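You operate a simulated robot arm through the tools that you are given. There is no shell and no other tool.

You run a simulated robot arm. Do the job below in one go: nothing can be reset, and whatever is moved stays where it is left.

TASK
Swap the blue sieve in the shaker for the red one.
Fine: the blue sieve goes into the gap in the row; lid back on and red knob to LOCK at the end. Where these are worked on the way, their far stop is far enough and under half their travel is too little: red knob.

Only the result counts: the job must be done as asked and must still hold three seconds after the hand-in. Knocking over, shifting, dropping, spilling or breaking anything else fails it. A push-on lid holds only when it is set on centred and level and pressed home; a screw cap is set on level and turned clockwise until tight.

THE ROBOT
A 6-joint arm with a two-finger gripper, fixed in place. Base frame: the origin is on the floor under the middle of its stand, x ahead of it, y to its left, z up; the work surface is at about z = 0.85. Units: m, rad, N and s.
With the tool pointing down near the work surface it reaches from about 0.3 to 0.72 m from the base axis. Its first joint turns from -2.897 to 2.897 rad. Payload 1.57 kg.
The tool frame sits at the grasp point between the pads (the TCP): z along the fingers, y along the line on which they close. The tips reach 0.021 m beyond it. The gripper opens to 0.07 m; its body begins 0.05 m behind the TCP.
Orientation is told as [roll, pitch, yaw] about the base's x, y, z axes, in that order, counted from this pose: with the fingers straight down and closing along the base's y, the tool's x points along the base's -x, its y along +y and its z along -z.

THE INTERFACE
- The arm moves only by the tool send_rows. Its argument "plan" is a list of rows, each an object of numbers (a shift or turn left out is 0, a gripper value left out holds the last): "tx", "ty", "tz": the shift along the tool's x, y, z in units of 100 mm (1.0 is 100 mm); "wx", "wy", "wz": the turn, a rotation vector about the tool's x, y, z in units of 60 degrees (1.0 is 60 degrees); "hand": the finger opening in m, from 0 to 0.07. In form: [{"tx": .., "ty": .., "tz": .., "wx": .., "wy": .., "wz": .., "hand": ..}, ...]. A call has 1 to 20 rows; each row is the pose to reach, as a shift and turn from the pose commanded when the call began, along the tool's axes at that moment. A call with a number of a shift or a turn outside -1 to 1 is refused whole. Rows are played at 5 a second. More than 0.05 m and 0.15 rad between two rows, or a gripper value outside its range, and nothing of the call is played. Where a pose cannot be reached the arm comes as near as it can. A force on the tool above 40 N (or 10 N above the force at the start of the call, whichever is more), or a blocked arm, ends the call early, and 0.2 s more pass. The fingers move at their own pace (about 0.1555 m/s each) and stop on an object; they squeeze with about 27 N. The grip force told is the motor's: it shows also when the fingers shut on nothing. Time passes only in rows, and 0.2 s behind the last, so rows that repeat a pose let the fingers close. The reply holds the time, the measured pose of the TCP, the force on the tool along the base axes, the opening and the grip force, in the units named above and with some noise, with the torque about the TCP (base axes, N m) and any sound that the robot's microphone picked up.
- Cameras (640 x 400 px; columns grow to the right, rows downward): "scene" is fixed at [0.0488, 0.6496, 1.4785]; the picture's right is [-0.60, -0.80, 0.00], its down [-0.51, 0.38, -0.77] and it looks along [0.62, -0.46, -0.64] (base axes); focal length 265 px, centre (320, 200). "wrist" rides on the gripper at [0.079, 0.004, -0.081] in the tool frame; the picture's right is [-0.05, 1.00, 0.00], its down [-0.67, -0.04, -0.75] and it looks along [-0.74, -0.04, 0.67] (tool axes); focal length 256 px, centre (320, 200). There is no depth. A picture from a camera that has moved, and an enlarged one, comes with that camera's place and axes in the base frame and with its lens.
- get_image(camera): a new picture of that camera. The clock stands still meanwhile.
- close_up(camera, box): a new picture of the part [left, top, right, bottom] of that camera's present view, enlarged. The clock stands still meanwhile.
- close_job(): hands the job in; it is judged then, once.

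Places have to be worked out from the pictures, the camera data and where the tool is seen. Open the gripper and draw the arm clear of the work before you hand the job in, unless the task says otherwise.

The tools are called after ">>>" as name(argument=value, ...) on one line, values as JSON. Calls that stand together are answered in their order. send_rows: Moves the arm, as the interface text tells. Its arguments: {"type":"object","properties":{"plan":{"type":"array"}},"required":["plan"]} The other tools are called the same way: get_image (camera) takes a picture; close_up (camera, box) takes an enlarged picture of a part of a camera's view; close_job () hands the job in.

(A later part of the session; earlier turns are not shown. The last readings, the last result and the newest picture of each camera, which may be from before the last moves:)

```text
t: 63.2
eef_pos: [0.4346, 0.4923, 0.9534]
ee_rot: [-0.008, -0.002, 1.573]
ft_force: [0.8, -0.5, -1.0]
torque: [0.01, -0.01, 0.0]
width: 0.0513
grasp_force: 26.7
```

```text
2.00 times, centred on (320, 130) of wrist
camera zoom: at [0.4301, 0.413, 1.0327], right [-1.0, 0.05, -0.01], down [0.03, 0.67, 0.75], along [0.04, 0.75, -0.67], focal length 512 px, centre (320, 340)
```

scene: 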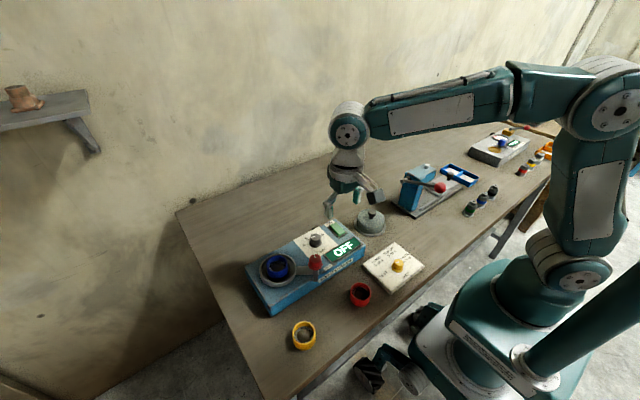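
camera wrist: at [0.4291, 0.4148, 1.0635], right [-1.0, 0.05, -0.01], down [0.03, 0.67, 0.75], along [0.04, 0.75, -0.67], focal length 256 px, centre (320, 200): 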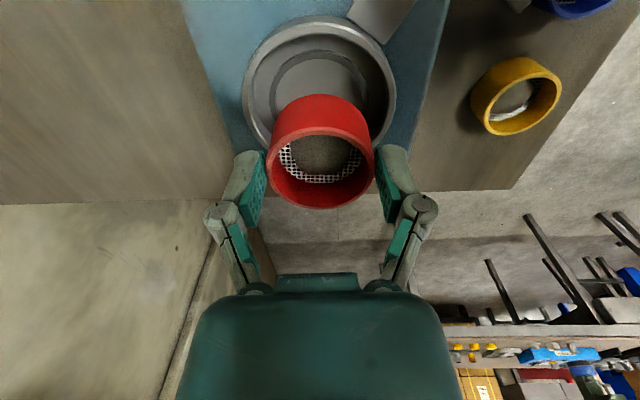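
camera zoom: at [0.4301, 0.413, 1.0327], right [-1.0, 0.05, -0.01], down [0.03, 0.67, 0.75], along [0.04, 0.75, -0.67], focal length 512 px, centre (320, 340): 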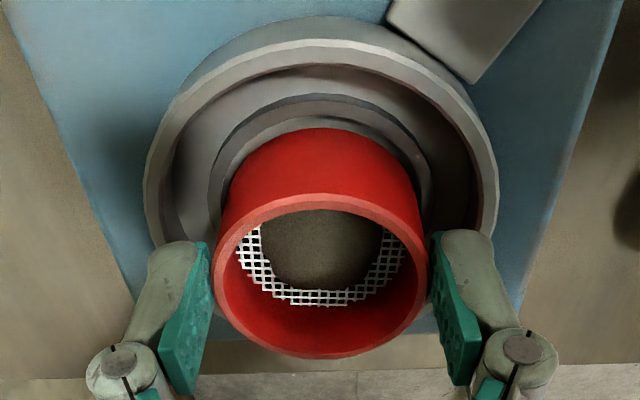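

The pose now matches the blue pick-up pose. I'll keep creeping down.

>>> send_rows(plan=[{"tz": 0.02, "hand": 0.03}, {"tz": 0.035, "hand": 0.03}])

>>> send_rows(plan=[{"tz": 0.01, "hand": 0.03}, {"tz": 0.02, "hand": 0.03}])

>>> close_up(camera="wrist", box=[220, 30, 420, 230])

>>> close_up(camera="scene", box=[245, 235, 325, 295])

```text
t: 63.8
eef_pos: [0.4342, 0.4915, 0.9489]
ee_rot: [-0.006, -0.001, 1.572]
ft_force: [-0.4, 0.2, -1.4]
torque: [0.0, 0.01, 0.03]
width: 0.0512
grasp_force: 27.4
```

```text
t: 64.4
eef_pos: [0.4343, 0.4929, 0.9485]
ee_rot: [-0.01, -0.005, 1.573]
ft_force: [-1.7, -0.9, 15.4]
torque: [-0.12, -0.04, 0.02]
width: 0.0515
grasp_force: 27.0
```

```text
2.00 times, centred on (320, 130) of wrist
camera zoom: at [0.4301, 0.4128, 1.028], right [-1.0, 0.05, -0.01], down [0.03, 0.66, 0.75], along [0.04, 0.75, -0.66], focal length 512 px, centre (320, 340)
```

zoom: 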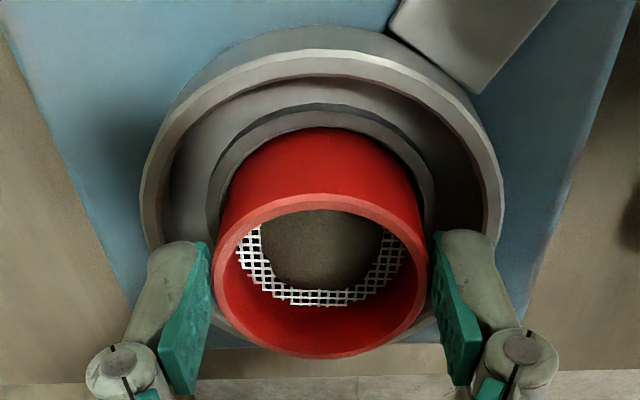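

```text
6.67 times, centred on (285, 265) of scene
camera zoom: at [0.0488, 0.6496, 1.4785], right [-0.6, -0.8, 0.0], down [-0.51, 0.38, -0.77], along [0.62, -0.46, -0.64], focal length 1764 px, centre (553, -233)
```

zoom: 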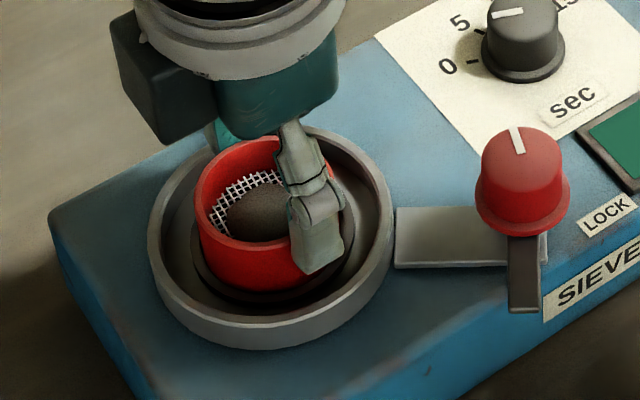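

Contact of about 15 N came at z ≈ 0.9485, the same height at which blue was seated, and the sieve sits inside the collar. I'll unload slightly, open, and rise.

>>> send_rows(plan=[{"tz": -0.008, "hand": 0.03}, {"tz": -0.008, "hand": 0.055}, {"tz": -0.008, "hand": 0.062}, {"tz": -0.008, "hand": 0.062}, {"tz": -0.15, "hand": 0.062}, {"tz": -0.5, "hand": 0.062}, {"tz": -0.9, "hand": 0.062}])

>>> close_up(camera="scene", box=[245, 235, 325, 295])

>>> get_image(camera="wrist")

```text
t: 66.0
eef_pos: [0.4368, 0.4917, 1.0383]
ee_rot: [-0.005, 0.0, 1.57]
ft_force: [0.6, 0.8, -0.7]
torque: [0.0, 0.01, -0.01]
width: 0.062
grasp_force: 0.0
```

```text
6.67 times, centred on (285, 265) of scene
camera zoom: at [0.0488, 0.6496, 1.4785], right [-0.6, -0.8, 0.0], down [-0.51, 0.38, -0.77], along [0.62, -0.46, -0.64], focal length 1764 px, centre (553, -233)
```

zoom: 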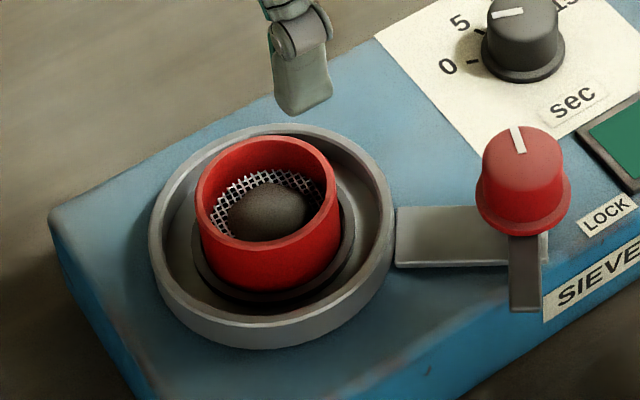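

```text
taken
camera wrist: at [0.4312, 0.4121, 1.1162], right [-1.0, 0.05, 0.0], down [0.03, 0.67, 0.75], along [0.04, 0.74, -0.67], focal length 256 px, centre (320, 200)
```

wrist: 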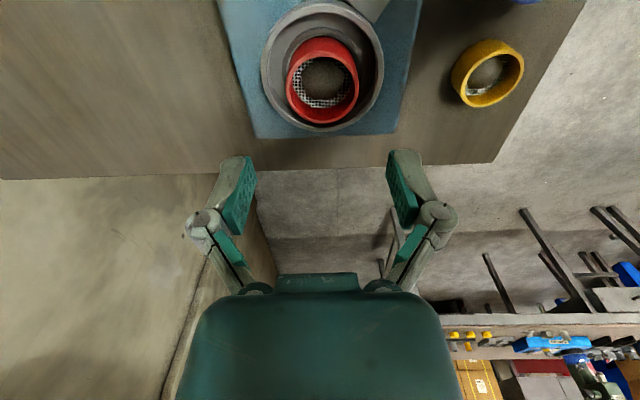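

The red sieve sits exactly where the blue one was, level in the collar. Next is the lid: I'll raise a bit, rotate back to yaw 0, and return to the lid on the table.

>>> send_rows(plan=[{"tz": -0.2, "wz": 0.13, "hand": 0.05}, {"tz": -0.4, "wz": 0.26, "hand": 0.05}, {"tz": -0.5, "wz": 0.39}, {"tz": -0.5, "wz": 0.52}, {"tz": -0.5, "wz": 0.65}, {"tz": -0.5, "wz": 0.78}, {"tz": -0.5, "wz": 0.91}, {"tz": -0.5, "wz": 1.0}])

>>> send_rows(plan=[{"wz": 0.13}, {"wz": 0.26}, {"wz": 0.39}, {"wz": 0.5}, {"wz": 0.5}])

>>> send_rows(plan=[{"ty": -0.4}, {"ty": -0.8}, {"ty": -1.0}])

>>> send_rows(plan=[{"ty": -0.4}, {"ty": -0.8}, {"ty": -1.0}])

>>> get_image(camera="wrist")

```text
t: 67.8
eef_pos: [0.434, 0.4916, 1.0862]
ee_rot: [-0.002, -0.006, 0.523]
ft_force: [0.3, 0.8, 0.4]
torque: [0.01, -0.03, 0.03]
width: 0.0501
grasp_force: 0.0
```

```text
t: 69.0
eef_pos: [0.4345, 0.4922, 1.0871]
ee_rot: [0.002, -0.005, 0.0]
ft_force: [-0.3, -0.4, -0.2]
torque: [-0.01, 0.01, 0.02]
width: 0.0502
grasp_force: 0.1
```

```text
t: 69.8
eef_pos: [0.4362, 0.3919, 1.087]
ee_rot: [0.001, -0.007, 0.001]
ft_force: [-0.1, 0.6, -0.4]
torque: [0.0, 0.0, 0.0]
width: 0.0501
grasp_force: 0.0
```

```text
t: 70.6
eef_pos: [0.4356, 0.295, 1.0874]
ee_rot: [0.001, -0.006, 0.004]
ft_force: [-0.7, 0.0, 0.8]
torque: [0.04, 0.0, 0.03]
width: 0.0499
grasp_force: 0.0
```

```text
taken
camera wrist: at [0.3557, 0.2978, 1.1673], right [0.05, 1.0, 0.0], down [0.66, -0.03, 0.75], along [0.75, -0.04, -0.66], focal length 256 px, centre (320, 200)
```

wrist: 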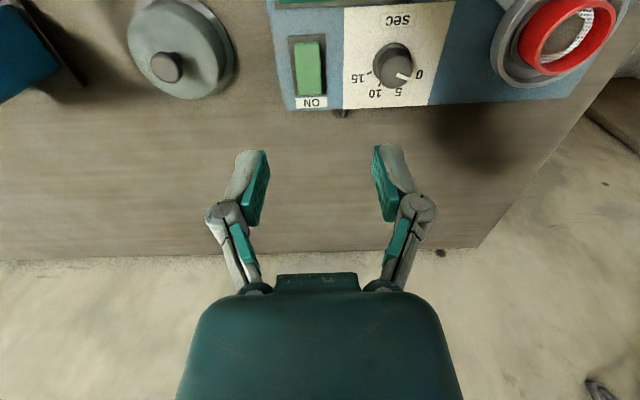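

I'll move over the lid at (0.449, 0.142) and descend part way.

>>> send_rows(plan=[{"ty": -0.4, "tx": -0.05}, {"ty": -0.8, "tx": -0.1}, {"ty": -1.0, "tx": -0.137}])

>>> send_rows(plan=[{"ty": -0.3}, {"ty": -0.53}, {"ty": -0.53, "tz": 0.4}, {"ty": -0.53, "tz": 0.8}, {"ty": -0.53, "tz": 1.0}, {"ty": -0.53, "tz": 1.0}])

>>> get_image(camera="wrist")

```text
t: 71.4
eef_pos: [0.4474, 0.1916, 1.0869]
ee_rot: [0.002, -0.005, 0.003]
ft_force: [-0.3, -0.8, 0.5]
torque: [-0.01, -0.03, -0.02]
width: 0.0499
grasp_force: 0.0
```

```text
t: 72.8
eef_pos: [0.4496, 0.1393, 0.9864]
ee_rot: [0.002, -0.009, 0.002]
ft_force: [0.3, -0.1, 0.4]
torque: [0.02, -0.03, 0.0]
width: 0.0499
grasp_force: 0.0
```

```text
taken
camera wrist: at [0.3695, 0.143, 1.0658], right [0.05, 1.0, 0.0], down [0.66, -0.04, 0.75], along [0.75, -0.04, -0.66], focal length 256 px, centre (320, 200)
```

wrist: 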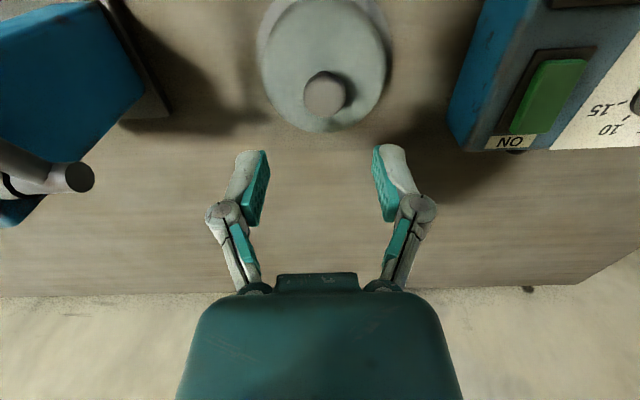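

The head is about 3 mm in +y from the TCP. I'll correct and descend to z ≈ 0.925 for a check.

>>> send_rows(plan=[{"ty": 0.03, "tz": 0.25, "hand": 0.05}, {"ty": 0.03, "tz": 0.5, "hand": 0.05}, {"ty": 0.03, "tz": 0.62, "hand": 0.05}, {"ty": 0.03, "tz": 0.62, "hand": 0.05}])

>>> close_up(camera="wrist", box=[230, 80, 410, 230])

```text
t: 73.8
eef_pos: [0.449, 0.1449, 0.9241]
ee_rot: [0.002, -0.005, 0.003]
ft_force: [-0.5, 0.8, 0.9]
torque: [-0.02, 0.03, 0.02]
width: 0.05
grasp_force: 0.1
```

```text
2.67 times, centred on (320, 155) of wrist
camera zoom: at [0.3689, 0.1482, 1.0034], right [0.05, 1.0, 0.0], down [0.66, -0.04, 0.75], along [0.75, -0.04, -0.66], focal length 683 px, centre (320, 320)
```

zoom: 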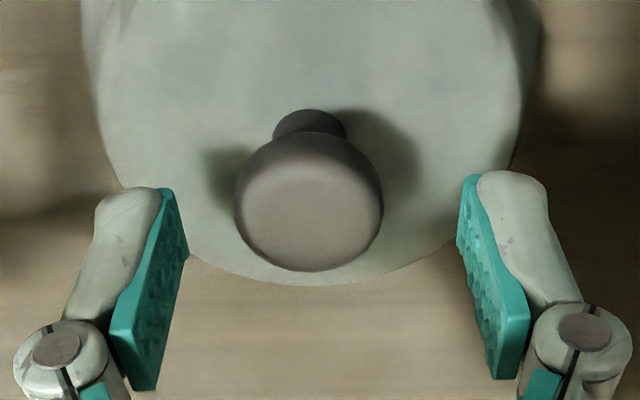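

The head is 2 mm in −y of centre; x matches the earlier grip. I'll correct and lower to the same relative height as before (z ≈ 0.9075), then close.

>>> send_rows(plan=[{"ty": -0.018, "tz": 0.08, "hand": 0.05}, {"ty": -0.018, "tz": 0.165, "hand": 0.05}, {"ty": -0.018, "tz": 0.165, "hand": 0.05}])

>>> close_up(camera="wrist", box=[230, 80, 410, 230])

```text
t: 74.6
eef_pos: [0.4497, 0.1405, 0.9079]
ee_rot: [0.002, -0.006, 0.002]
ft_force: [-0.5, 0.5, 1.1]
torque: [-0.02, 0.01, 0.0]
width: 0.0501
grasp_force: 0.2
```

```text
2.67 times, centred on (320, 155) of wrist
camera zoom: at [0.37, 0.1448, 0.9863], right [0.05, 1.0, 0.0], down [0.66, -0.04, 0.75], along [0.75, -0.04, -0.66], focal length 683 px, centre (320, 320)
```

zoom: 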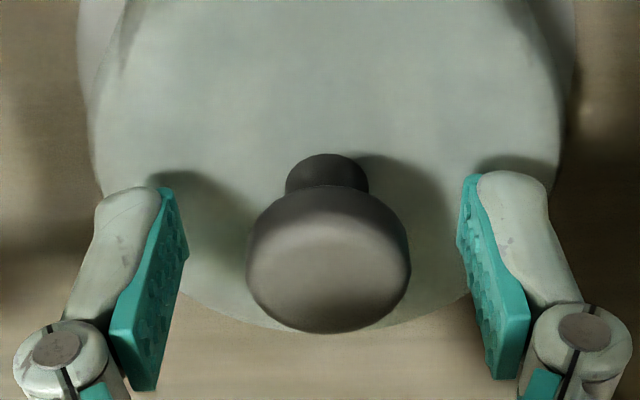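

>>> send_rows(plan=[{"ty": 0.012, "tz": 0.005, "hand": 0.05}, {"ty": 0.012, "tz": 0.005, "hand": 0.035}, {"ty": 0.012, "tz": 0.005, "hand": 0.0}, {"ty": 0.012, "tz": 0.005, "hand": 0.0}, {"ty": 0.012, "tz": 0.005, "hand": 0.0}])

>>> send_rows(plan=[{"tz": -0.05, "hand": 0.0}, {"tz": -0.2, "hand": 0.0}, {"tz": -0.6, "hand": 0.0}, {"tz": -1.0, "hand": 0.0}])

>>> close_up(camera="wrist", box=[200, 0, 440, 230])

>>> close_up(camera="scene", box=[320, 140, 440, 240])

```text
t: 75.8
eef_pos: [0.4498, 0.1429, 0.9062]
ee_rot: [0.002, -0.007, 0.0]
ft_force: [-0.9, -0.5, 5.8]
torque: [0.05, 0.05, 0.07]
width: 0.0262
grasp_force: 26.9
```

```text
t: 76.8
eef_pos: [0.451, 0.1423, 1.006]
ee_rot: [0.001, -0.005, 0.001]
ft_force: [0.5, -1.0, -0.9]
torque: [0.0, 0.01, 0.01]
width: 0.0262
grasp_force: 27.1
```

```text
1.74 times, centred on (320, 115) of wrist
camera zoom: at [0.3705, 0.1453, 1.0848], right [0.05, 1.0, 0.0], down [0.66, -0.04, 0.75], along [0.75, -0.04, -0.66], focal length 445 px, centre (320, 348)
```

zoom: 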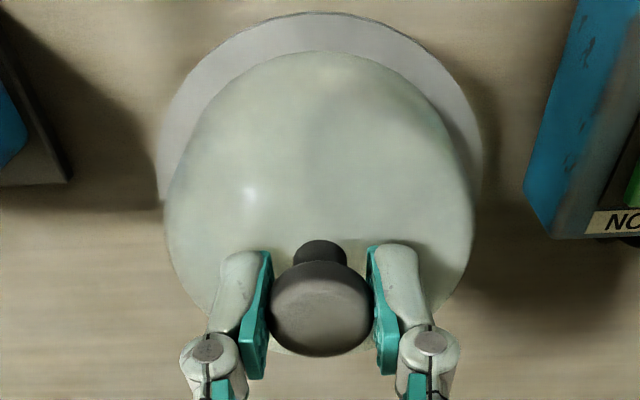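

```text
4.00 times, centred on (380, 190) of scene
camera zoom: at [0.0488, 0.6496, 1.4785], right [-0.6, -0.8, 0.0], down [-0.51, 0.38, -0.77], along [0.62, -0.46, -0.64], focal length 1058 px, centre (80, 240)
```

zoom: 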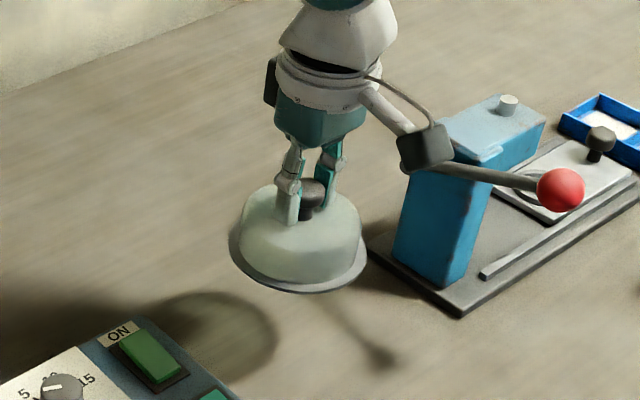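

The lid is gripped and hangs level. I'll raise to z ≈ 1.085 and carry it back over the ring at (0.4335, 0.494).

>>> send_rows(plan=[{"tz": -0.4, "hand": 0.0}, {"tz": -0.8, "hand": 0.0}, {"tz": -0.8, "ty": 0.35, "hand": 0.0}, {"tz": -0.8, "ty": 0.7, "hand": 0.0}, {"tz": -0.8, "ty": 1.0, "tx": 0.05, "hand": 0.0}])

>>> send_rows(plan=[{"ty": 0.35, "tx": 0.05, "hand": 0.0}, {"ty": 0.7, "tx": 0.1, "hand": 0.0}, {"ty": 1.0, "tx": 0.11, "hand": 0.0}])

>>> send_rows(plan=[{"ty": 0.35, "hand": 0.0}, {"ty": 0.7, "hand": 0.0}, {"ty": 1.0, "hand": 0.0}])

>>> send_rows(plan=[{"ty": 0.3, "hand": 0.0}, {"ty": 0.52, "hand": 0.0}, {"ty": 0.52, "hand": 0.0}])

>>> get_image(camera="wrist")

>>> close_up(camera="scene", box=[235, 185, 355, 295])

```text
t: 78.0
eef_pos: [0.443, 0.2424, 1.0876]
ee_rot: [0.001, -0.005, 0.002]
ft_force: [0.6, 0.8, -0.8]
torque: [0.02, -0.03, 0.02]
width: 0.026
grasp_force: 26.6
```

```text
t: 78.8
eef_pos: [0.4343, 0.3401, 1.0882]
ee_rot: [0.0, -0.005, 0.003]
ft_force: [0.0, -0.6, -1.0]
torque: [-0.01, -0.01, 0.0]
width: 0.0263
grasp_force: 27.3
```

```text
t: 79.6
eef_pos: [0.4319, 0.4436, 1.0875]
ee_rot: [0.002, -0.008, 0.001]
ft_force: [0.0, -0.5, -1.4]
torque: [0.02, 0.01, 0.0]
width: 0.026
grasp_force: 27.1
```

```text
t: 80.4
eef_pos: [0.4337, 0.4923, 1.09]
ee_rot: [0.002, -0.008, 0.002]
ft_force: [0.2, -0.7, -1.7]
torque: [0.0, 0.02, -0.05]
width: 0.0262
grasp_force: 26.9
```

```text
taken
camera wrist: at [0.3523, 0.4959, 1.1681], right [0.05, 1.0, 0.0], down [0.66, -0.04, 0.75], along [0.75, -0.04, -0.66], focal length 256 px, centre (320, 200)
```

wrist: 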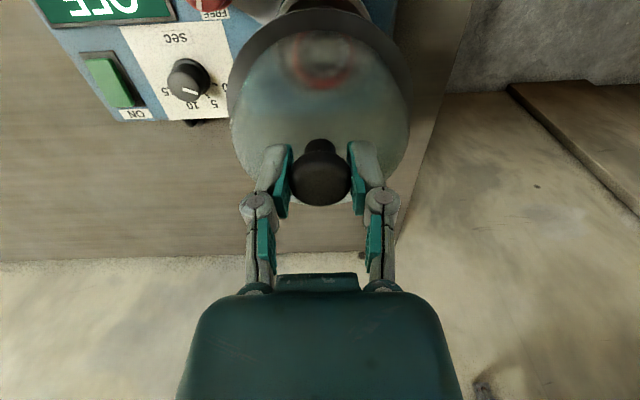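

```text
3.64 times, centred on (295, 240) of scene
camera zoom: at [0.0488, 0.6496, 1.4785], right [-0.6, -0.8, 0.0], down [-0.51, 0.38, -0.77], along [0.62, -0.46, -0.64], focal length 962 px, centre (411, 54)
```

zoom: 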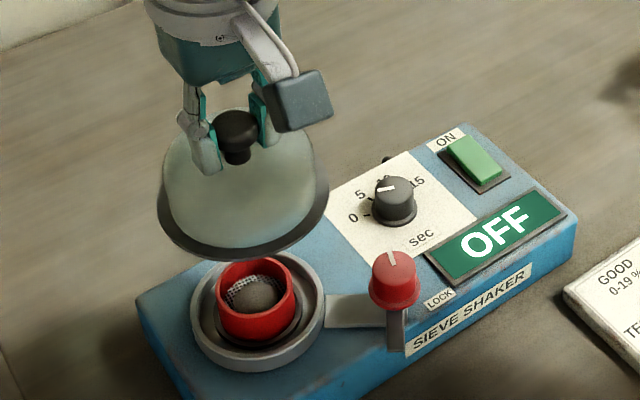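

Close to target. I'll trim (+1 mm x, +2 mm y) and lower to z ≈ 1.0104, the height of the picture taken just after the lid was first lifted, so I can compare background features.

>>> send_rows(plan=[{"tx": -0.01, "ty": 0.02, "tz": 0.25, "hand": 0.0}, {"tx": -0.01, "ty": 0.02, "tz": 0.55, "hand": 0.0}, {"tx": -0.01, "ty": 0.02, "tz": 0.79, "hand": 0.0}, {"tx": -0.01, "ty": 0.02, "tz": 0.79, "hand": 0.0}])

>>> get_image(camera="wrist")

>>> close_up(camera="scene", box=[240, 210, 380, 310])

```text
t: 81.4
eef_pos: [0.4353, 0.4963, 1.0096]
ee_rot: [0.004, -0.004, -0.001]
ft_force: [-0.1, 1.1, -1.0]
torque: [-0.01, -0.02, 0.01]
width: 0.0264
grasp_force: 26.9
```

```text
taken
camera wrist: at [0.356, 0.5, 1.0879], right [0.05, 1.0, 0.0], down [0.66, -0.04, 0.75], along [0.75, -0.04, -0.66], focal length 256 px, centre (320, 200)
```

wrist: 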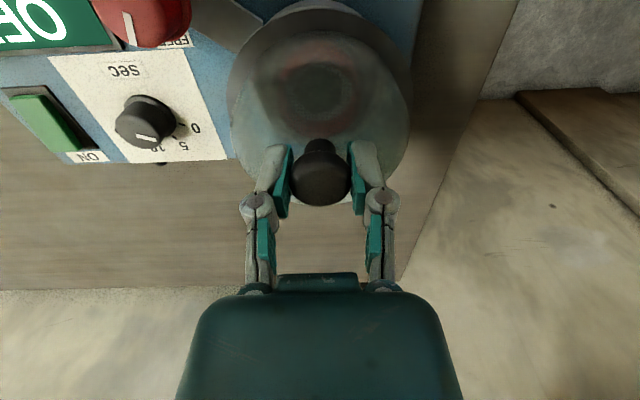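

```text
4.00 times, centred on (310, 260) of scene
camera zoom: at [0.0488, 0.6496, 1.4785], right [-0.6, -0.8, 0.0], down [-0.51, 0.38, -0.77], along [0.62, -0.46, -0.64], focal length 1058 px, centre (360, -40)
```

zoom: 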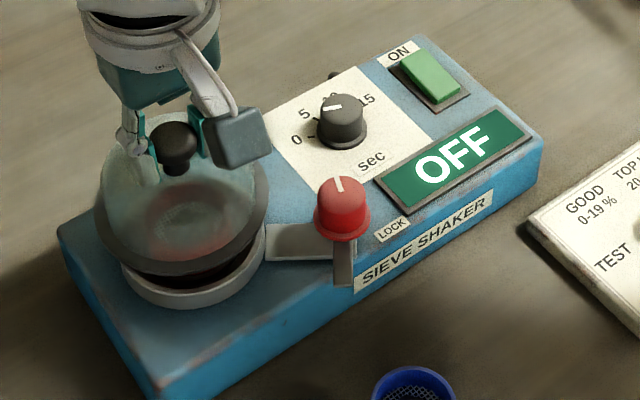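

Compared with the lift-off picture, the lid is about 2 mm too far in x and 3 mm too far in y. I'll correct this and compare again at the same height.

>>> send_rows(plan=[{"tx": 0.018, "ty": -0.028, "hand": 0.0}, {"tx": 0.018, "ty": -0.028, "hand": 0.0}, {"tx": 0.018, "ty": -0.028, "hand": 0.0}])

>>> get_image(camera="wrist")

>>> close_up(camera="scene", box=[240, 210, 380, 310])

```text
t: 82.2
eef_pos: [0.4321, 0.494, 1.0084]
ee_rot: [0.001, -0.007, 0.002]
ft_force: [-0.2, -0.2, -1.0]
torque: [0.0, -0.02, -0.01]
width: 0.026
grasp_force: 26.9
```

```text
taken
camera wrist: at [0.3535, 0.4974, 1.0878], right [0.05, 1.0, 0.0], down [0.66, -0.04, 0.75], along [0.75, -0.04, -0.66], focal length 256 px, centre (320, 200)
```

wrist: 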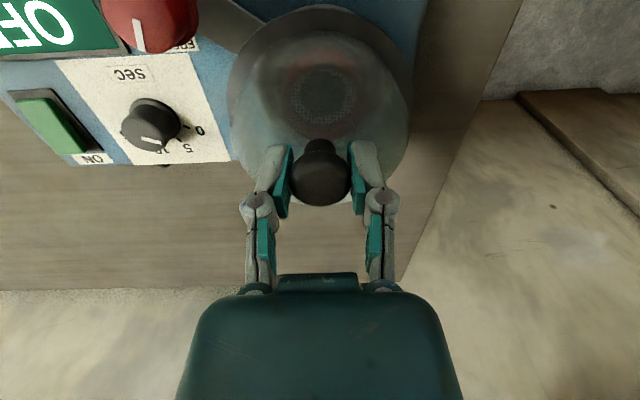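

```text
4.00 times, centred on (310, 260) of scene
camera zoom: at [0.0488, 0.6496, 1.4785], right [-0.6, -0.8, 0.0], down [-0.51, 0.38, -0.77], along [0.62, -0.46, -0.64], focal length 1058 px, centre (360, -40)
```

zoom: 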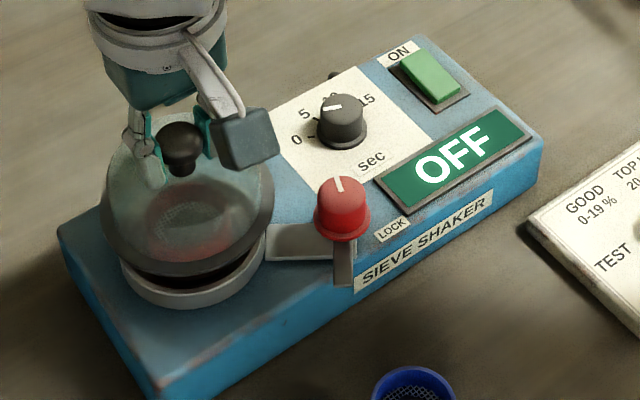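

This now matches the lift-off picture: lid knob, timer knob and ON button are at the same pixels. I'll lower straight down to just above seating and watch the force.

>>> send_rows(plan=[{"tz": 0.08, "hand": 0.0}, {"tz": 0.15, "hand": 0.0}, {"tz": 0.2, "hand": 0.0}])

>>> get_image(camera="wrist")

>>> close_up(camera="scene", box=[245, 215, 325, 295])

```text
t: 83.0
eef_pos: [0.4314, 0.4934, 0.9899]
ee_rot: [0.002, -0.006, 0.001]
ft_force: [-0.3, 0.6, -1.5]
torque: [0.0, -0.02, 0.01]
width: 0.026
grasp_force: 26.9
```

```text
taken
camera wrist: at [0.352, 0.4976, 1.0678], right [0.05, 1.0, 0.0], down [0.66, -0.04, 0.75], along [0.75, -0.04, -0.66], focal length 256 px, centre (320, 200)
```

wrist: 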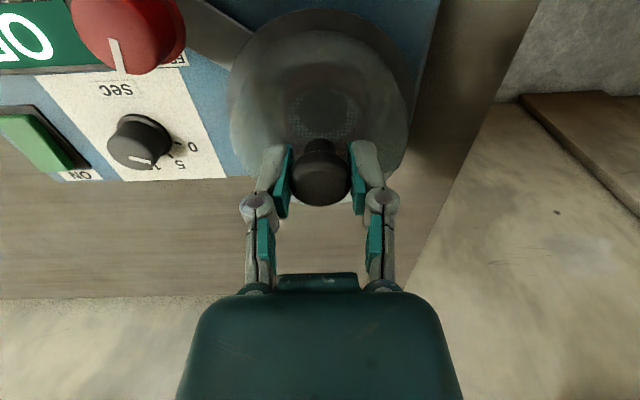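

```text
5.00 times, centred on (285, 255) of scene
camera zoom: at [0.0488, 0.6496, 1.4785], right [-0.6, -0.8, 0.0], down [-0.51, 0.38, -0.77], along [0.62, -0.46, -0.64], focal length 1323 px, centre (495, -75)
```

zoom: 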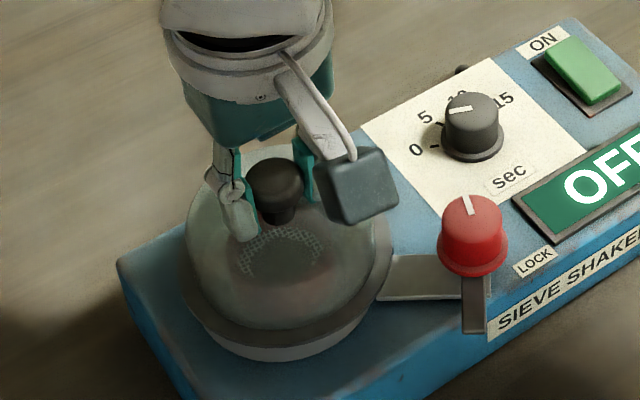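

The readings suggest about 1.5 mm drift in −x while lowering. I'll trim it and lower a little more.

>>> send_rows(plan=[{"tx": -0.016, "ty": 0.003, "hand": 0.0}, {"tx": -0.016, "ty": 0.003, "tz": 0.02, "hand": 0.0}, {"tx": -0.016, "ty": 0.003, "tz": 0.035, "hand": 0.0}])

>>> close_up(camera="scene", box=[245, 215, 325, 295])

>>> close_up(camera="wrist", box=[200, 0, 440, 150])

```text
t: 83.8
eef_pos: [0.434, 0.4931, 0.9866]
ee_rot: [0.001, -0.004, 0.001]
ft_force: [0.1, 0.1, -0.7]
torque: [-0.03, -0.02, -0.02]
width: 0.0261
grasp_force: 26.9
```

```text
5.00 times, centred on (285, 255) of scene
camera zoom: at [0.0488, 0.6496, 1.4785], right [-0.6, -0.8, 0.0], down [-0.51, 0.38, -0.77], along [0.62, -0.46, -0.64], focal length 1323 px, centre (495, -75)
```

zoom: 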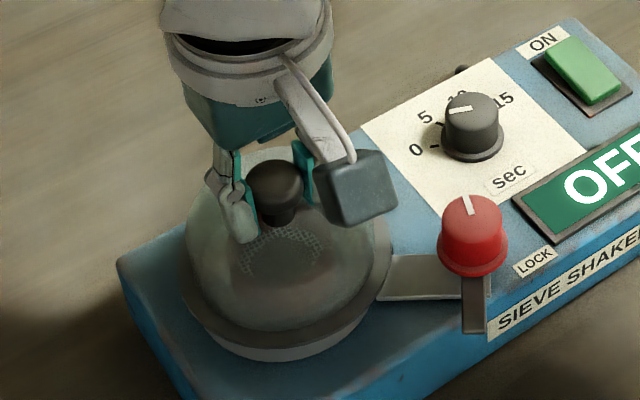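

```text
2.67 times, centred on (320, 75) of wrist
camera zoom: at [0.3534, 0.4972, 1.0647], right [0.05, 1.0, 0.0], down [0.66, -0.04, 0.75], along [0.75, -0.04, -0.66], focal length 683 px, centre (320, 533)
```

zoom: 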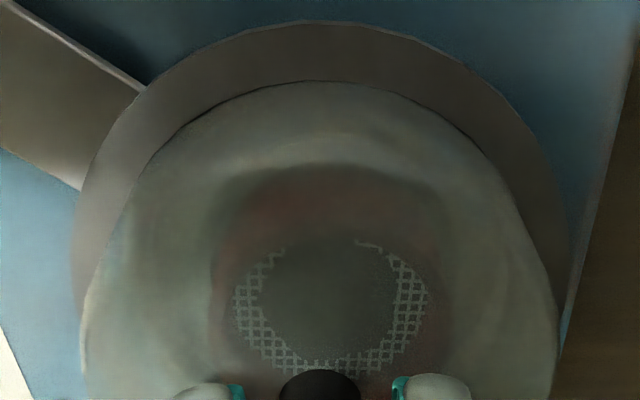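

The lid is within about 1 mm of the seated position (needs about +1 mm y). I'll trim and go down gently to contact.

>>> send_rows(plan=[{"tx": -0.003, "ty": 0.009, "hand": 0.0}, {"tx": -0.003, "ty": 0.009, "tz": 0.02, "hand": 0.0}, {"tx": -0.003, "ty": 0.009, "tz": 0.035, "hand": 0.0}])

```text
t: 84.6
eef_pos: [0.4332, 0.494, 0.981]
ee_rot: [0.002, -0.005, 0.001]
ft_force: [0.3, 0.2, -1.0]
torque: [-0.03, -0.02, 0.0]
width: 0.026
grasp_force: 27.4
```

Position is right on target, with no contact yet at z = 0.981. I'll press down slowly.

>>> send_rows(plan=[{"tz": 0.015, "hand": 0.0}, {"tz": 0.03, "hand": 0.0}])

```text
t: 85.2
eef_pos: [0.433, 0.4931, 0.9798]
ee_rot: [0.003, -0.005, 0.001]
ft_force: [2.2, 0.1, 4.2]
torque: [-0.06, 0.11, 0.0]
width: 0.0263
grasp_force: 26.8
heard: snap
```

I heard a snap at z ≈ 0.980. I'll press slightly more to make sure it is home.

>>> send_rows(plan=[{"tz": 0.01, "hand": 0.0}, {"tz": 0.02, "hand": 0.0}])

>>> close_up(camera="scene", box=[245, 215, 325, 295])

>>> get_image(camera="wrist")

```text
t: 85.8
eef_pos: [0.4338, 0.4947, 0.9806]
ee_rot: [0.006, -0.009, 0.002]
ft_force: [0.2, 0.9, 19.6]
torque: [-0.06, 0.33, 0.0]
width: 0.026
grasp_force: 27.7
```

```text
5.00 times, centred on (285, 255) of scene
camera zoom: at [0.0488, 0.6496, 1.4785], right [-0.6, -0.8, 0.0], down [-0.51, 0.38, -0.77], along [0.62, -0.46, -0.64], focal length 1323 px, centre (495, -75)
```

zoom: 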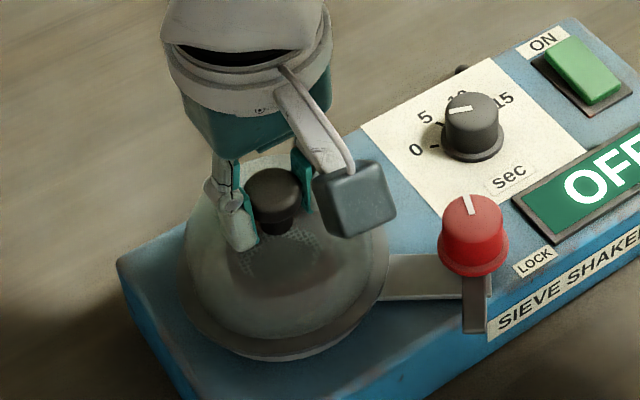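

```text
taken
camera wrist: at [0.3537, 0.4982, 1.0586], right [0.05, 1.0, 0.01], down [0.66, -0.04, 0.75], along [0.75, -0.03, -0.66], focal length 256 px, centre (320, 200)
```

wrist: 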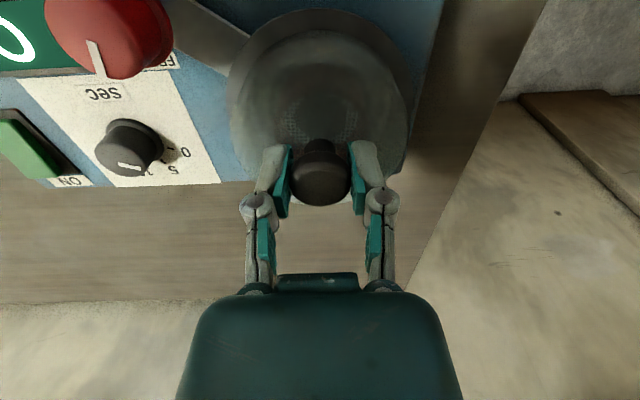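

The lid is home: 20 N resistance, and the knob is at its original pixel position. I'll open the fingers in place, then rise.

>>> send_rows(plan=[{"tz": -0.01, "hand": 0.0}, {"tz": -0.01, "hand": 0.035}, {"tz": -0.01, "hand": 0.05}, {"tz": -0.01, "hand": 0.05}, {"tz": -0.2, "hand": 0.05}, {"tz": -0.5, "hand": 0.05}, {"tz": -0.8, "hand": 0.05}])

>>> close_up(camera="scene", box=[245, 235, 325, 295])

>>> close_up(camera="wrist", box=[200, 0, 440, 150])

```text
t: 87.4
eef_pos: [0.4332, 0.4957, 1.056]
ee_rot: [0.0, -0.006, 0.001]
ft_force: [-0.4, 0.2, -1.1]
torque: [-0.03, 0.02, 0.02]
width: 0.0498
grasp_force: 0.1
```

```text
6.67 times, centred on (285, 265) of scene
camera zoom: at [0.0488, 0.6496, 1.4785], right [-0.6, -0.8, 0.0], down [-0.51, 0.38, -0.77], along [0.62, -0.46, -0.64], focal length 1764 px, centre (553, -233)
```

zoom: 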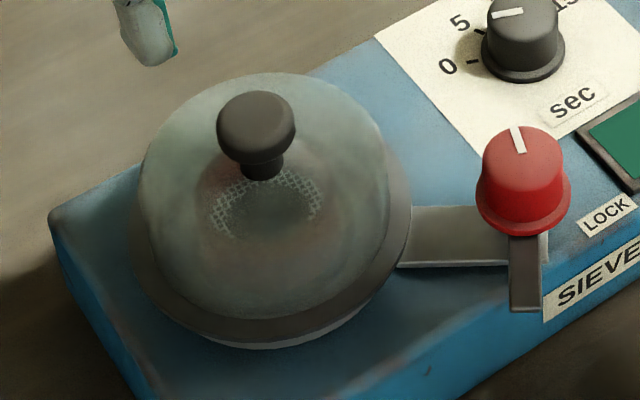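

```text
2.67 times, centred on (320, 75) of wrist
camera zoom: at [0.3542, 0.4987, 1.1359], right [0.05, 1.0, 0.0], down [0.66, -0.03, 0.75], along [0.75, -0.04, -0.66], focal length 683 px, centre (320, 533)
```

zoom: 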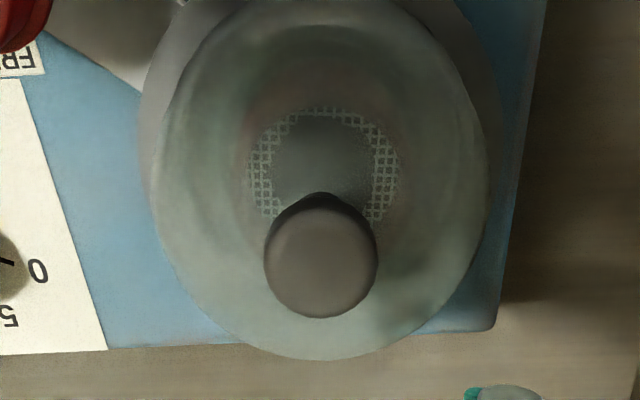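

The lid is in exactly its original position. Next I turn the red knob back to LOCK. I'll rotate to yaw 90° and move over the knob at about (0.3815, 0.417).

>>> send_rows(plan=[{"wz": -0.13}, {"wz": -0.26}, {"wz": -0.39}, {"wz": -0.52}, {"wz": -0.65}, {"wz": -0.78}, {"wz": -0.91}, {"wz": -1.0}])

>>> send_rows(plan=[{"wz": -0.13}, {"wz": -0.26}, {"wz": -0.39}, {"wz": -0.5}, {"wz": -0.5}])

>>> send_rows(plan=[{"tx": 0.28, "ty": 0.18}, {"tx": 0.55, "ty": 0.36}, {"tx": 0.787, "ty": 0.517}, {"tx": 0.787, "ty": 0.517}])

>>> get_image(camera="wrist")

```text
t: 89.2
eef_pos: [0.4344, 0.4944, 1.0568]
ee_rot: [-0.004, -0.003, 1.052]
ft_force: [-0.6, 0.4, -0.1]
torque: [-0.05, 0.0, 0.0]
width: 0.0499
grasp_force: 0.0
```

```text
t: 90.4
eef_pos: [0.433, 0.4959, 1.0558]
ee_rot: [-0.005, 0.001, 1.575]
ft_force: [0.8, -0.1, 0.3]
torque: [0.02, -0.01, 0.01]
width: 0.0498
grasp_force: 0.1
```

```text
t: 91.4
eef_pos: [0.3826, 0.4159, 1.0555]
ee_rot: [-0.005, -0.001, 1.571]
ft_force: [0.5, -0.4, -0.8]
torque: [-0.01, -0.01, 0.0]
width: 0.0498
grasp_force: 0.0
```

```text
taken
camera wrist: at [0.3775, 0.3367, 1.1355], right [-1.0, 0.05, -0.01], down [0.03, 0.67, 0.75], along [0.04, 0.74, -0.67], focal length 256 px, centre (320, 200)
```

wrist: 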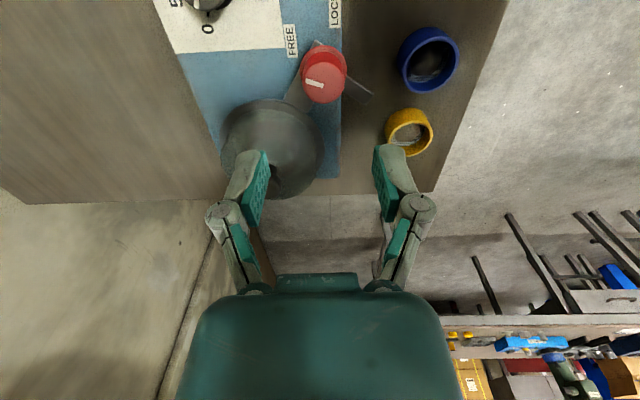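

The knob is well aligned. I'll lower to z ≈ 0.985 and zoom in.

>>> send_rows(plan=[{"tz": 0.3, "hand": 0.05}, {"tz": 0.6, "hand": 0.05}, {"tz": 0.7, "hand": 0.05}, {"tz": 0.7, "hand": 0.05}])

>>> close_up(camera="wrist", box=[230, 60, 410, 230])

```text
t: 92.4
eef_pos: [0.3827, 0.4159, 0.9872]
ee_rot: [-0.007, -0.002, 1.571]
ft_force: [0.8, 1.1, 0.2]
torque: [0.0, 0.0, 0.02]
width: 0.0499
grasp_force: 0.0
```

```text
2.35 times, centred on (320, 145) of wrist
camera zoom: at [0.3782, 0.3362, 1.0655], right [-1.0, 0.05, -0.01], down [0.03, 0.67, 0.75], along [0.04, 0.75, -0.67], focal length 602 px, centre (320, 329)
```

zoom: 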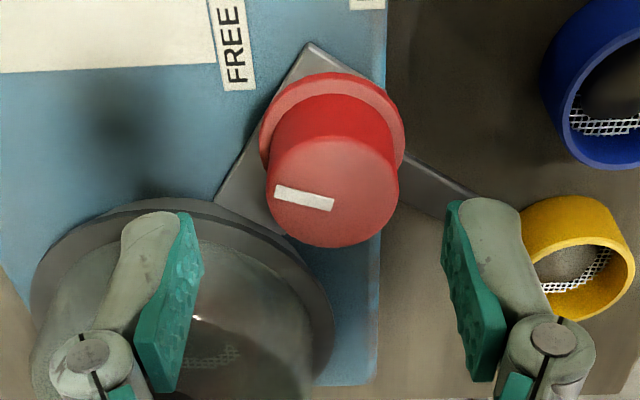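

The knob is about 2.5 mm in −x and 2 mm in +y of the TCP. I'll correct, lower to z ≈ 0.958 and grip.

>>> send_rows(plan=[{"tx": -0.02, "ty": 0.025, "tz": 0.1, "hand": 0.05}, {"tx": -0.02, "ty": 0.025, "tz": 0.2, "hand": 0.05}, {"tx": -0.02, "ty": 0.025, "tz": 0.29, "hand": 0.05}, {"tx": -0.02, "ty": 0.025, "tz": 0.29, "hand": 0.05}])

>>> close_up(camera="wrist", box=[230, 80, 410, 230])

```text
t: 93.4
eef_pos: [0.3788, 0.4169, 0.9574]
ee_rot: [-0.005, -0.003, 1.573]
ft_force: [0.0, -0.2, -0.4]
torque: [0.01, 0.03, 0.0]
width: 0.05
grasp_force: 0.1
```

```text
2.67 times, centred on (320, 155) of wrist
camera zoom: at [0.375, 0.3384, 1.0367], right [-1.0, 0.05, -0.01], down [0.03, 0.67, 0.75], along [0.04, 0.74, -0.67], focal length 683 px, centre (320, 320)
```

zoom: 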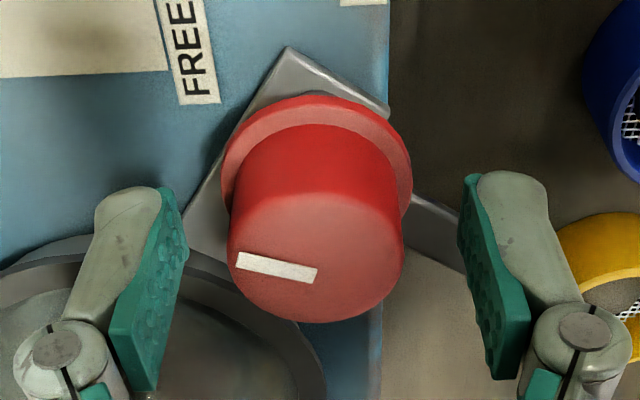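

The knob is centred between the pads within 1 mm. I'll close and start turning clockwise (tool wz positive).

>>> send_rows(plan=[{"hand": 0.035}, {"hand": 0.0}, {"hand": 0.0}, {"hand": 0.0}])

>>> send_rows(plan=[{"wz": 0.12, "hand": 0.0}, {"wz": 0.24, "hand": 0.0}, {"wz": 0.36, "hand": 0.0}, {"wz": 0.48, "hand": 0.0}, {"wz": 0.6, "hand": 0.0}, {"wz": 0.72, "hand": 0.0}])

>>> get_image(camera="wrist")

>>> close_up(camera="scene", box=[240, 220, 380, 310])

```text
t: 94.4
eef_pos: [0.3816, 0.4174, 0.9583]
ee_rot: [-0.007, -0.002, 1.572]
ft_force: [5.8, -0.4, 4.0]
torque: [0.11, -0.08, 0.03]
width: 0.0294
grasp_force: 32.0
```

```text
t: 95.8
eef_pos: [0.3809, 0.4172, 0.958]
ee_rot: [-0.004, -0.008, 0.817]
ft_force: [24.6, 0.1, 12.7]
torque: [-0.39, -0.21, 0.01]
width: 0.0292
grasp_force: 31.9
```

```text
taken
camera wrist: at [0.3225, 0.3624, 1.0367], right [-0.69, 0.72, 0.0], down [0.48, 0.46, 0.75], along [0.54, 0.52, -0.66], focal length 256 px, centre (320, 200)
```

wrist: 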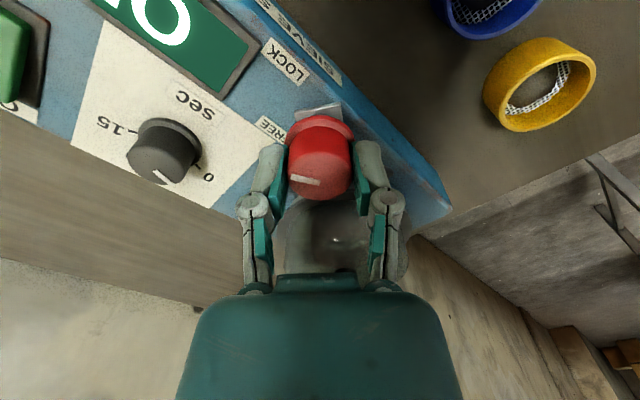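

```text
4.44 times, centred on (310, 265) of scene
camera zoom: at [0.0488, 0.6496, 1.4785], right [-0.6, -0.8, 0.0], down [-0.51, 0.38, -0.77], along [0.62, -0.46, -0.64], focal length 1176 px, centre (364, -89)
```

zoom: 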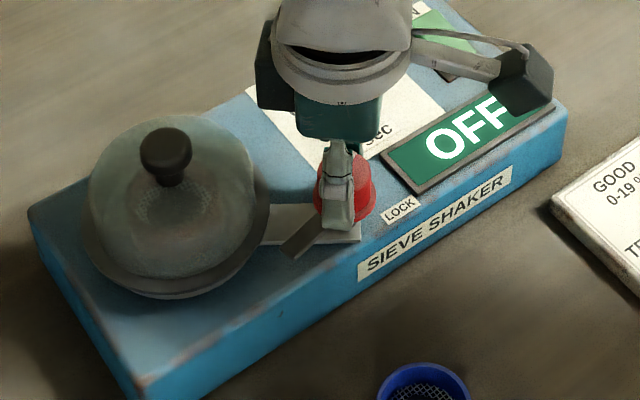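

The knob is following and the latch arm is swinging back. I'll relieve the x side force by 1.5 mm and keep turning clockwise to the LOCK stop.

>>> send_rows(plan=[{"tx": -0.01, "ty": -0.011, "hand": 0.0}, {"tx": -0.01, "ty": -0.011, "wz": 0.12, "hand": 0.0}, {"tx": -0.01, "ty": -0.011, "wz": 0.24, "hand": 0.0}, {"tx": -0.01, "ty": -0.011, "wz": 0.36, "hand": 0.0}, {"tx": -0.01, "ty": -0.011, "wz": 0.48, "hand": 0.0}, {"tx": -0.01, "ty": -0.011, "wz": 0.6, "hand": 0.0}, {"tx": -0.01, "ty": -0.011, "wz": 0.72, "hand": 0.0}])

>>> get_image(camera="wrist")

>>> close_up(camera="scene", box=[240, 220, 380, 310])

```text
t: 97.4
eef_pos: [0.3807, 0.4172, 0.9582]
ee_rot: [0.002, -0.004, 0.063]
ft_force: [2.9, 1.2, 13.8]
torque: [-0.17, 0.29, -0.01]
width: 0.0297
grasp_force: 32.5
```

```text
taken
camera wrist: at [0.301, 0.4162, 1.0369], right [-0.01, 1.0, 0.0], down [0.66, 0.0, 0.75], along [0.75, 0.01, -0.66], focal length 256 px, centre (320, 200)
```

wrist: 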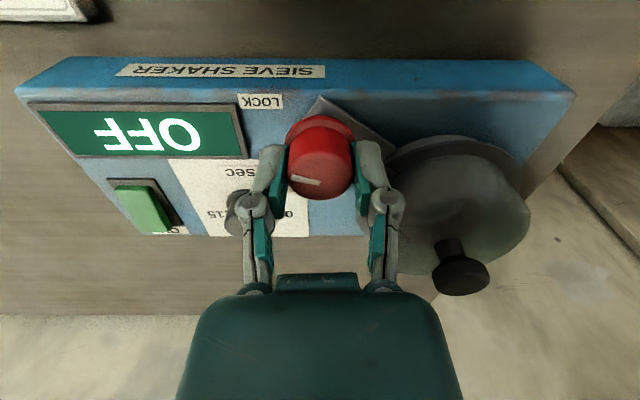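

```text
4.44 times, centred on (310, 265) of scene
camera zoom: at [0.0488, 0.6496, 1.4785], right [-0.6, -0.8, 0.0], down [-0.51, 0.38, -0.77], along [0.62, -0.46, -0.64], focal length 1176 px, centre (364, -89)
```

zoom: 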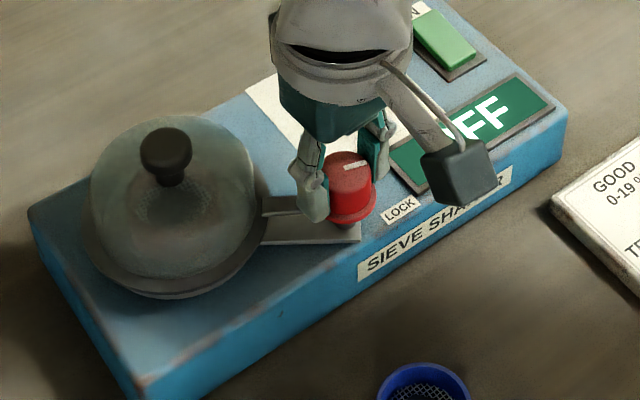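

The latch arm is over the lid flange again. I'll turn a further ~14° to make sure the LOCK stop is reached.

>>> send_rows(plan=[{"wz": 0.06, "hand": 0.0}, {"wz": 0.12, "hand": 0.0}, {"wz": 0.18, "hand": 0.0}, {"wz": 0.24, "hand": 0.0}])

>>> close_up(camera="wrist", box=[220, 80, 420, 230])

>>> close_up(camera="scene", box=[240, 220, 380, 310])

```text
t: 98.4
eef_pos: [0.38, 0.4161, 0.9573]
ee_rot: [0.001, -0.005, -0.186]
ft_force: [-1.0, 0.6, 5.8]
torque: [0.01, -0.08, 0.5]
width: 0.0296
grasp_force: 32.1
```

```text
2.67 times, centred on (320, 155) of wrist
camera zoom: at [0.3027, 0.4358, 1.0358], right [0.24, 0.97, 0.0], down [0.64, -0.16, 0.75], along [0.73, -0.18, -0.66], focal length 683 px, centre (320, 320)
```

zoom: 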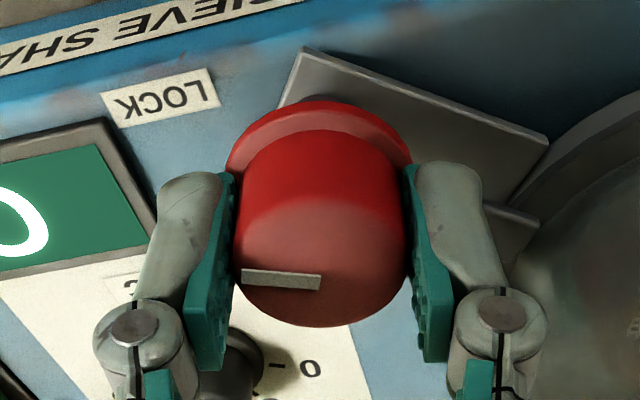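

```text
4.44 times, centred on (310, 265) of scene
camera zoom: at [0.0488, 0.6496, 1.4785], right [-0.6, -0.8, 0.0], down [-0.51, 0.38, -0.77], along [0.62, -0.46, -0.64], focal length 1176 px, centre (364, -89)
```

zoom: 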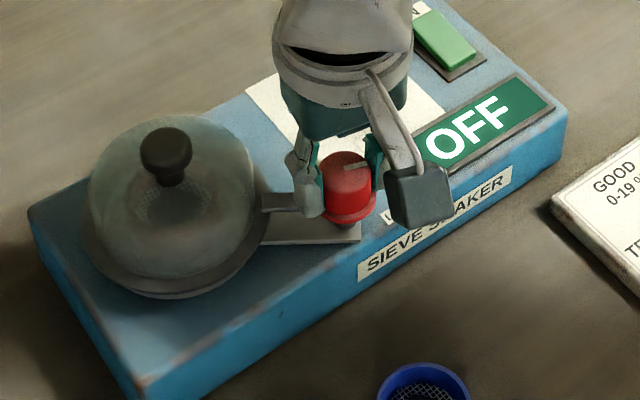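

Torque rose to 0.5 N·m and the fingers slipped slightly on the knob, so the knob is at the LOCK stop with the latch over the lid. I'll open and rise.

>>> send_rows(plan=[{"hand": 0.04}, {"hand": 0.048}, {"hand": 0.048}, {"tz": -0.3, "hand": 0.048}, {"tz": -0.65, "hand": 0.048}, {"tz": -1.0, "hand": 0.048}])

>>> get_image(camera="wrist")

>>> close_up(camera="scene", box=[240, 220, 380, 310])

```text
t: 99.8
eef_pos: [0.3816, 0.4158, 1.0574]
ee_rot: [0.001, -0.005, -0.185]
ft_force: [-0.5, 0.5, -0.1]
torque: [0.01, 0.02, -0.02]
width: 0.0484
grasp_force: 0.1
```

```text
taken
camera wrist: at [0.3043, 0.4343, 1.1366], right [0.24, 0.97, 0.0], down [0.64, -0.16, 0.75], along [0.73, -0.18, -0.66], focal length 256 px, centre (320, 200)
```

wrist: 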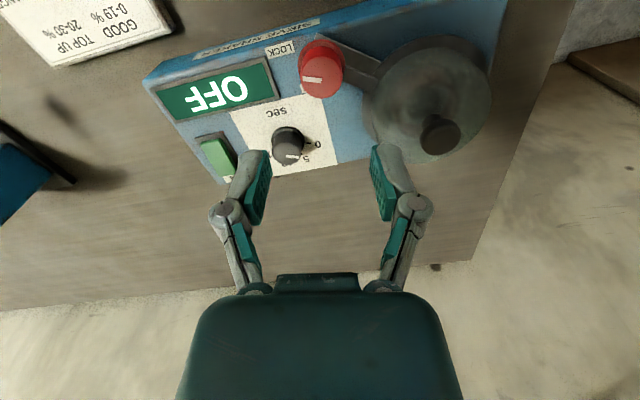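

```text
4.44 times, centred on (310, 265) of scene
camera zoom: at [0.0488, 0.6496, 1.4785], right [-0.6, -0.8, 0.0], down [-0.51, 0.38, -0.77], along [0.62, -0.46, -0.64], focal length 1176 px, centre (364, -89)
```

zoom: 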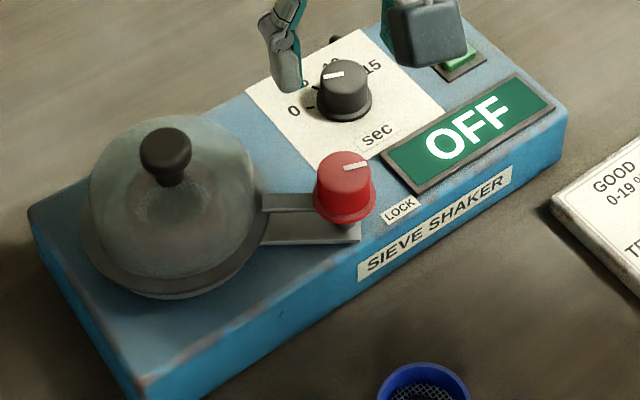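

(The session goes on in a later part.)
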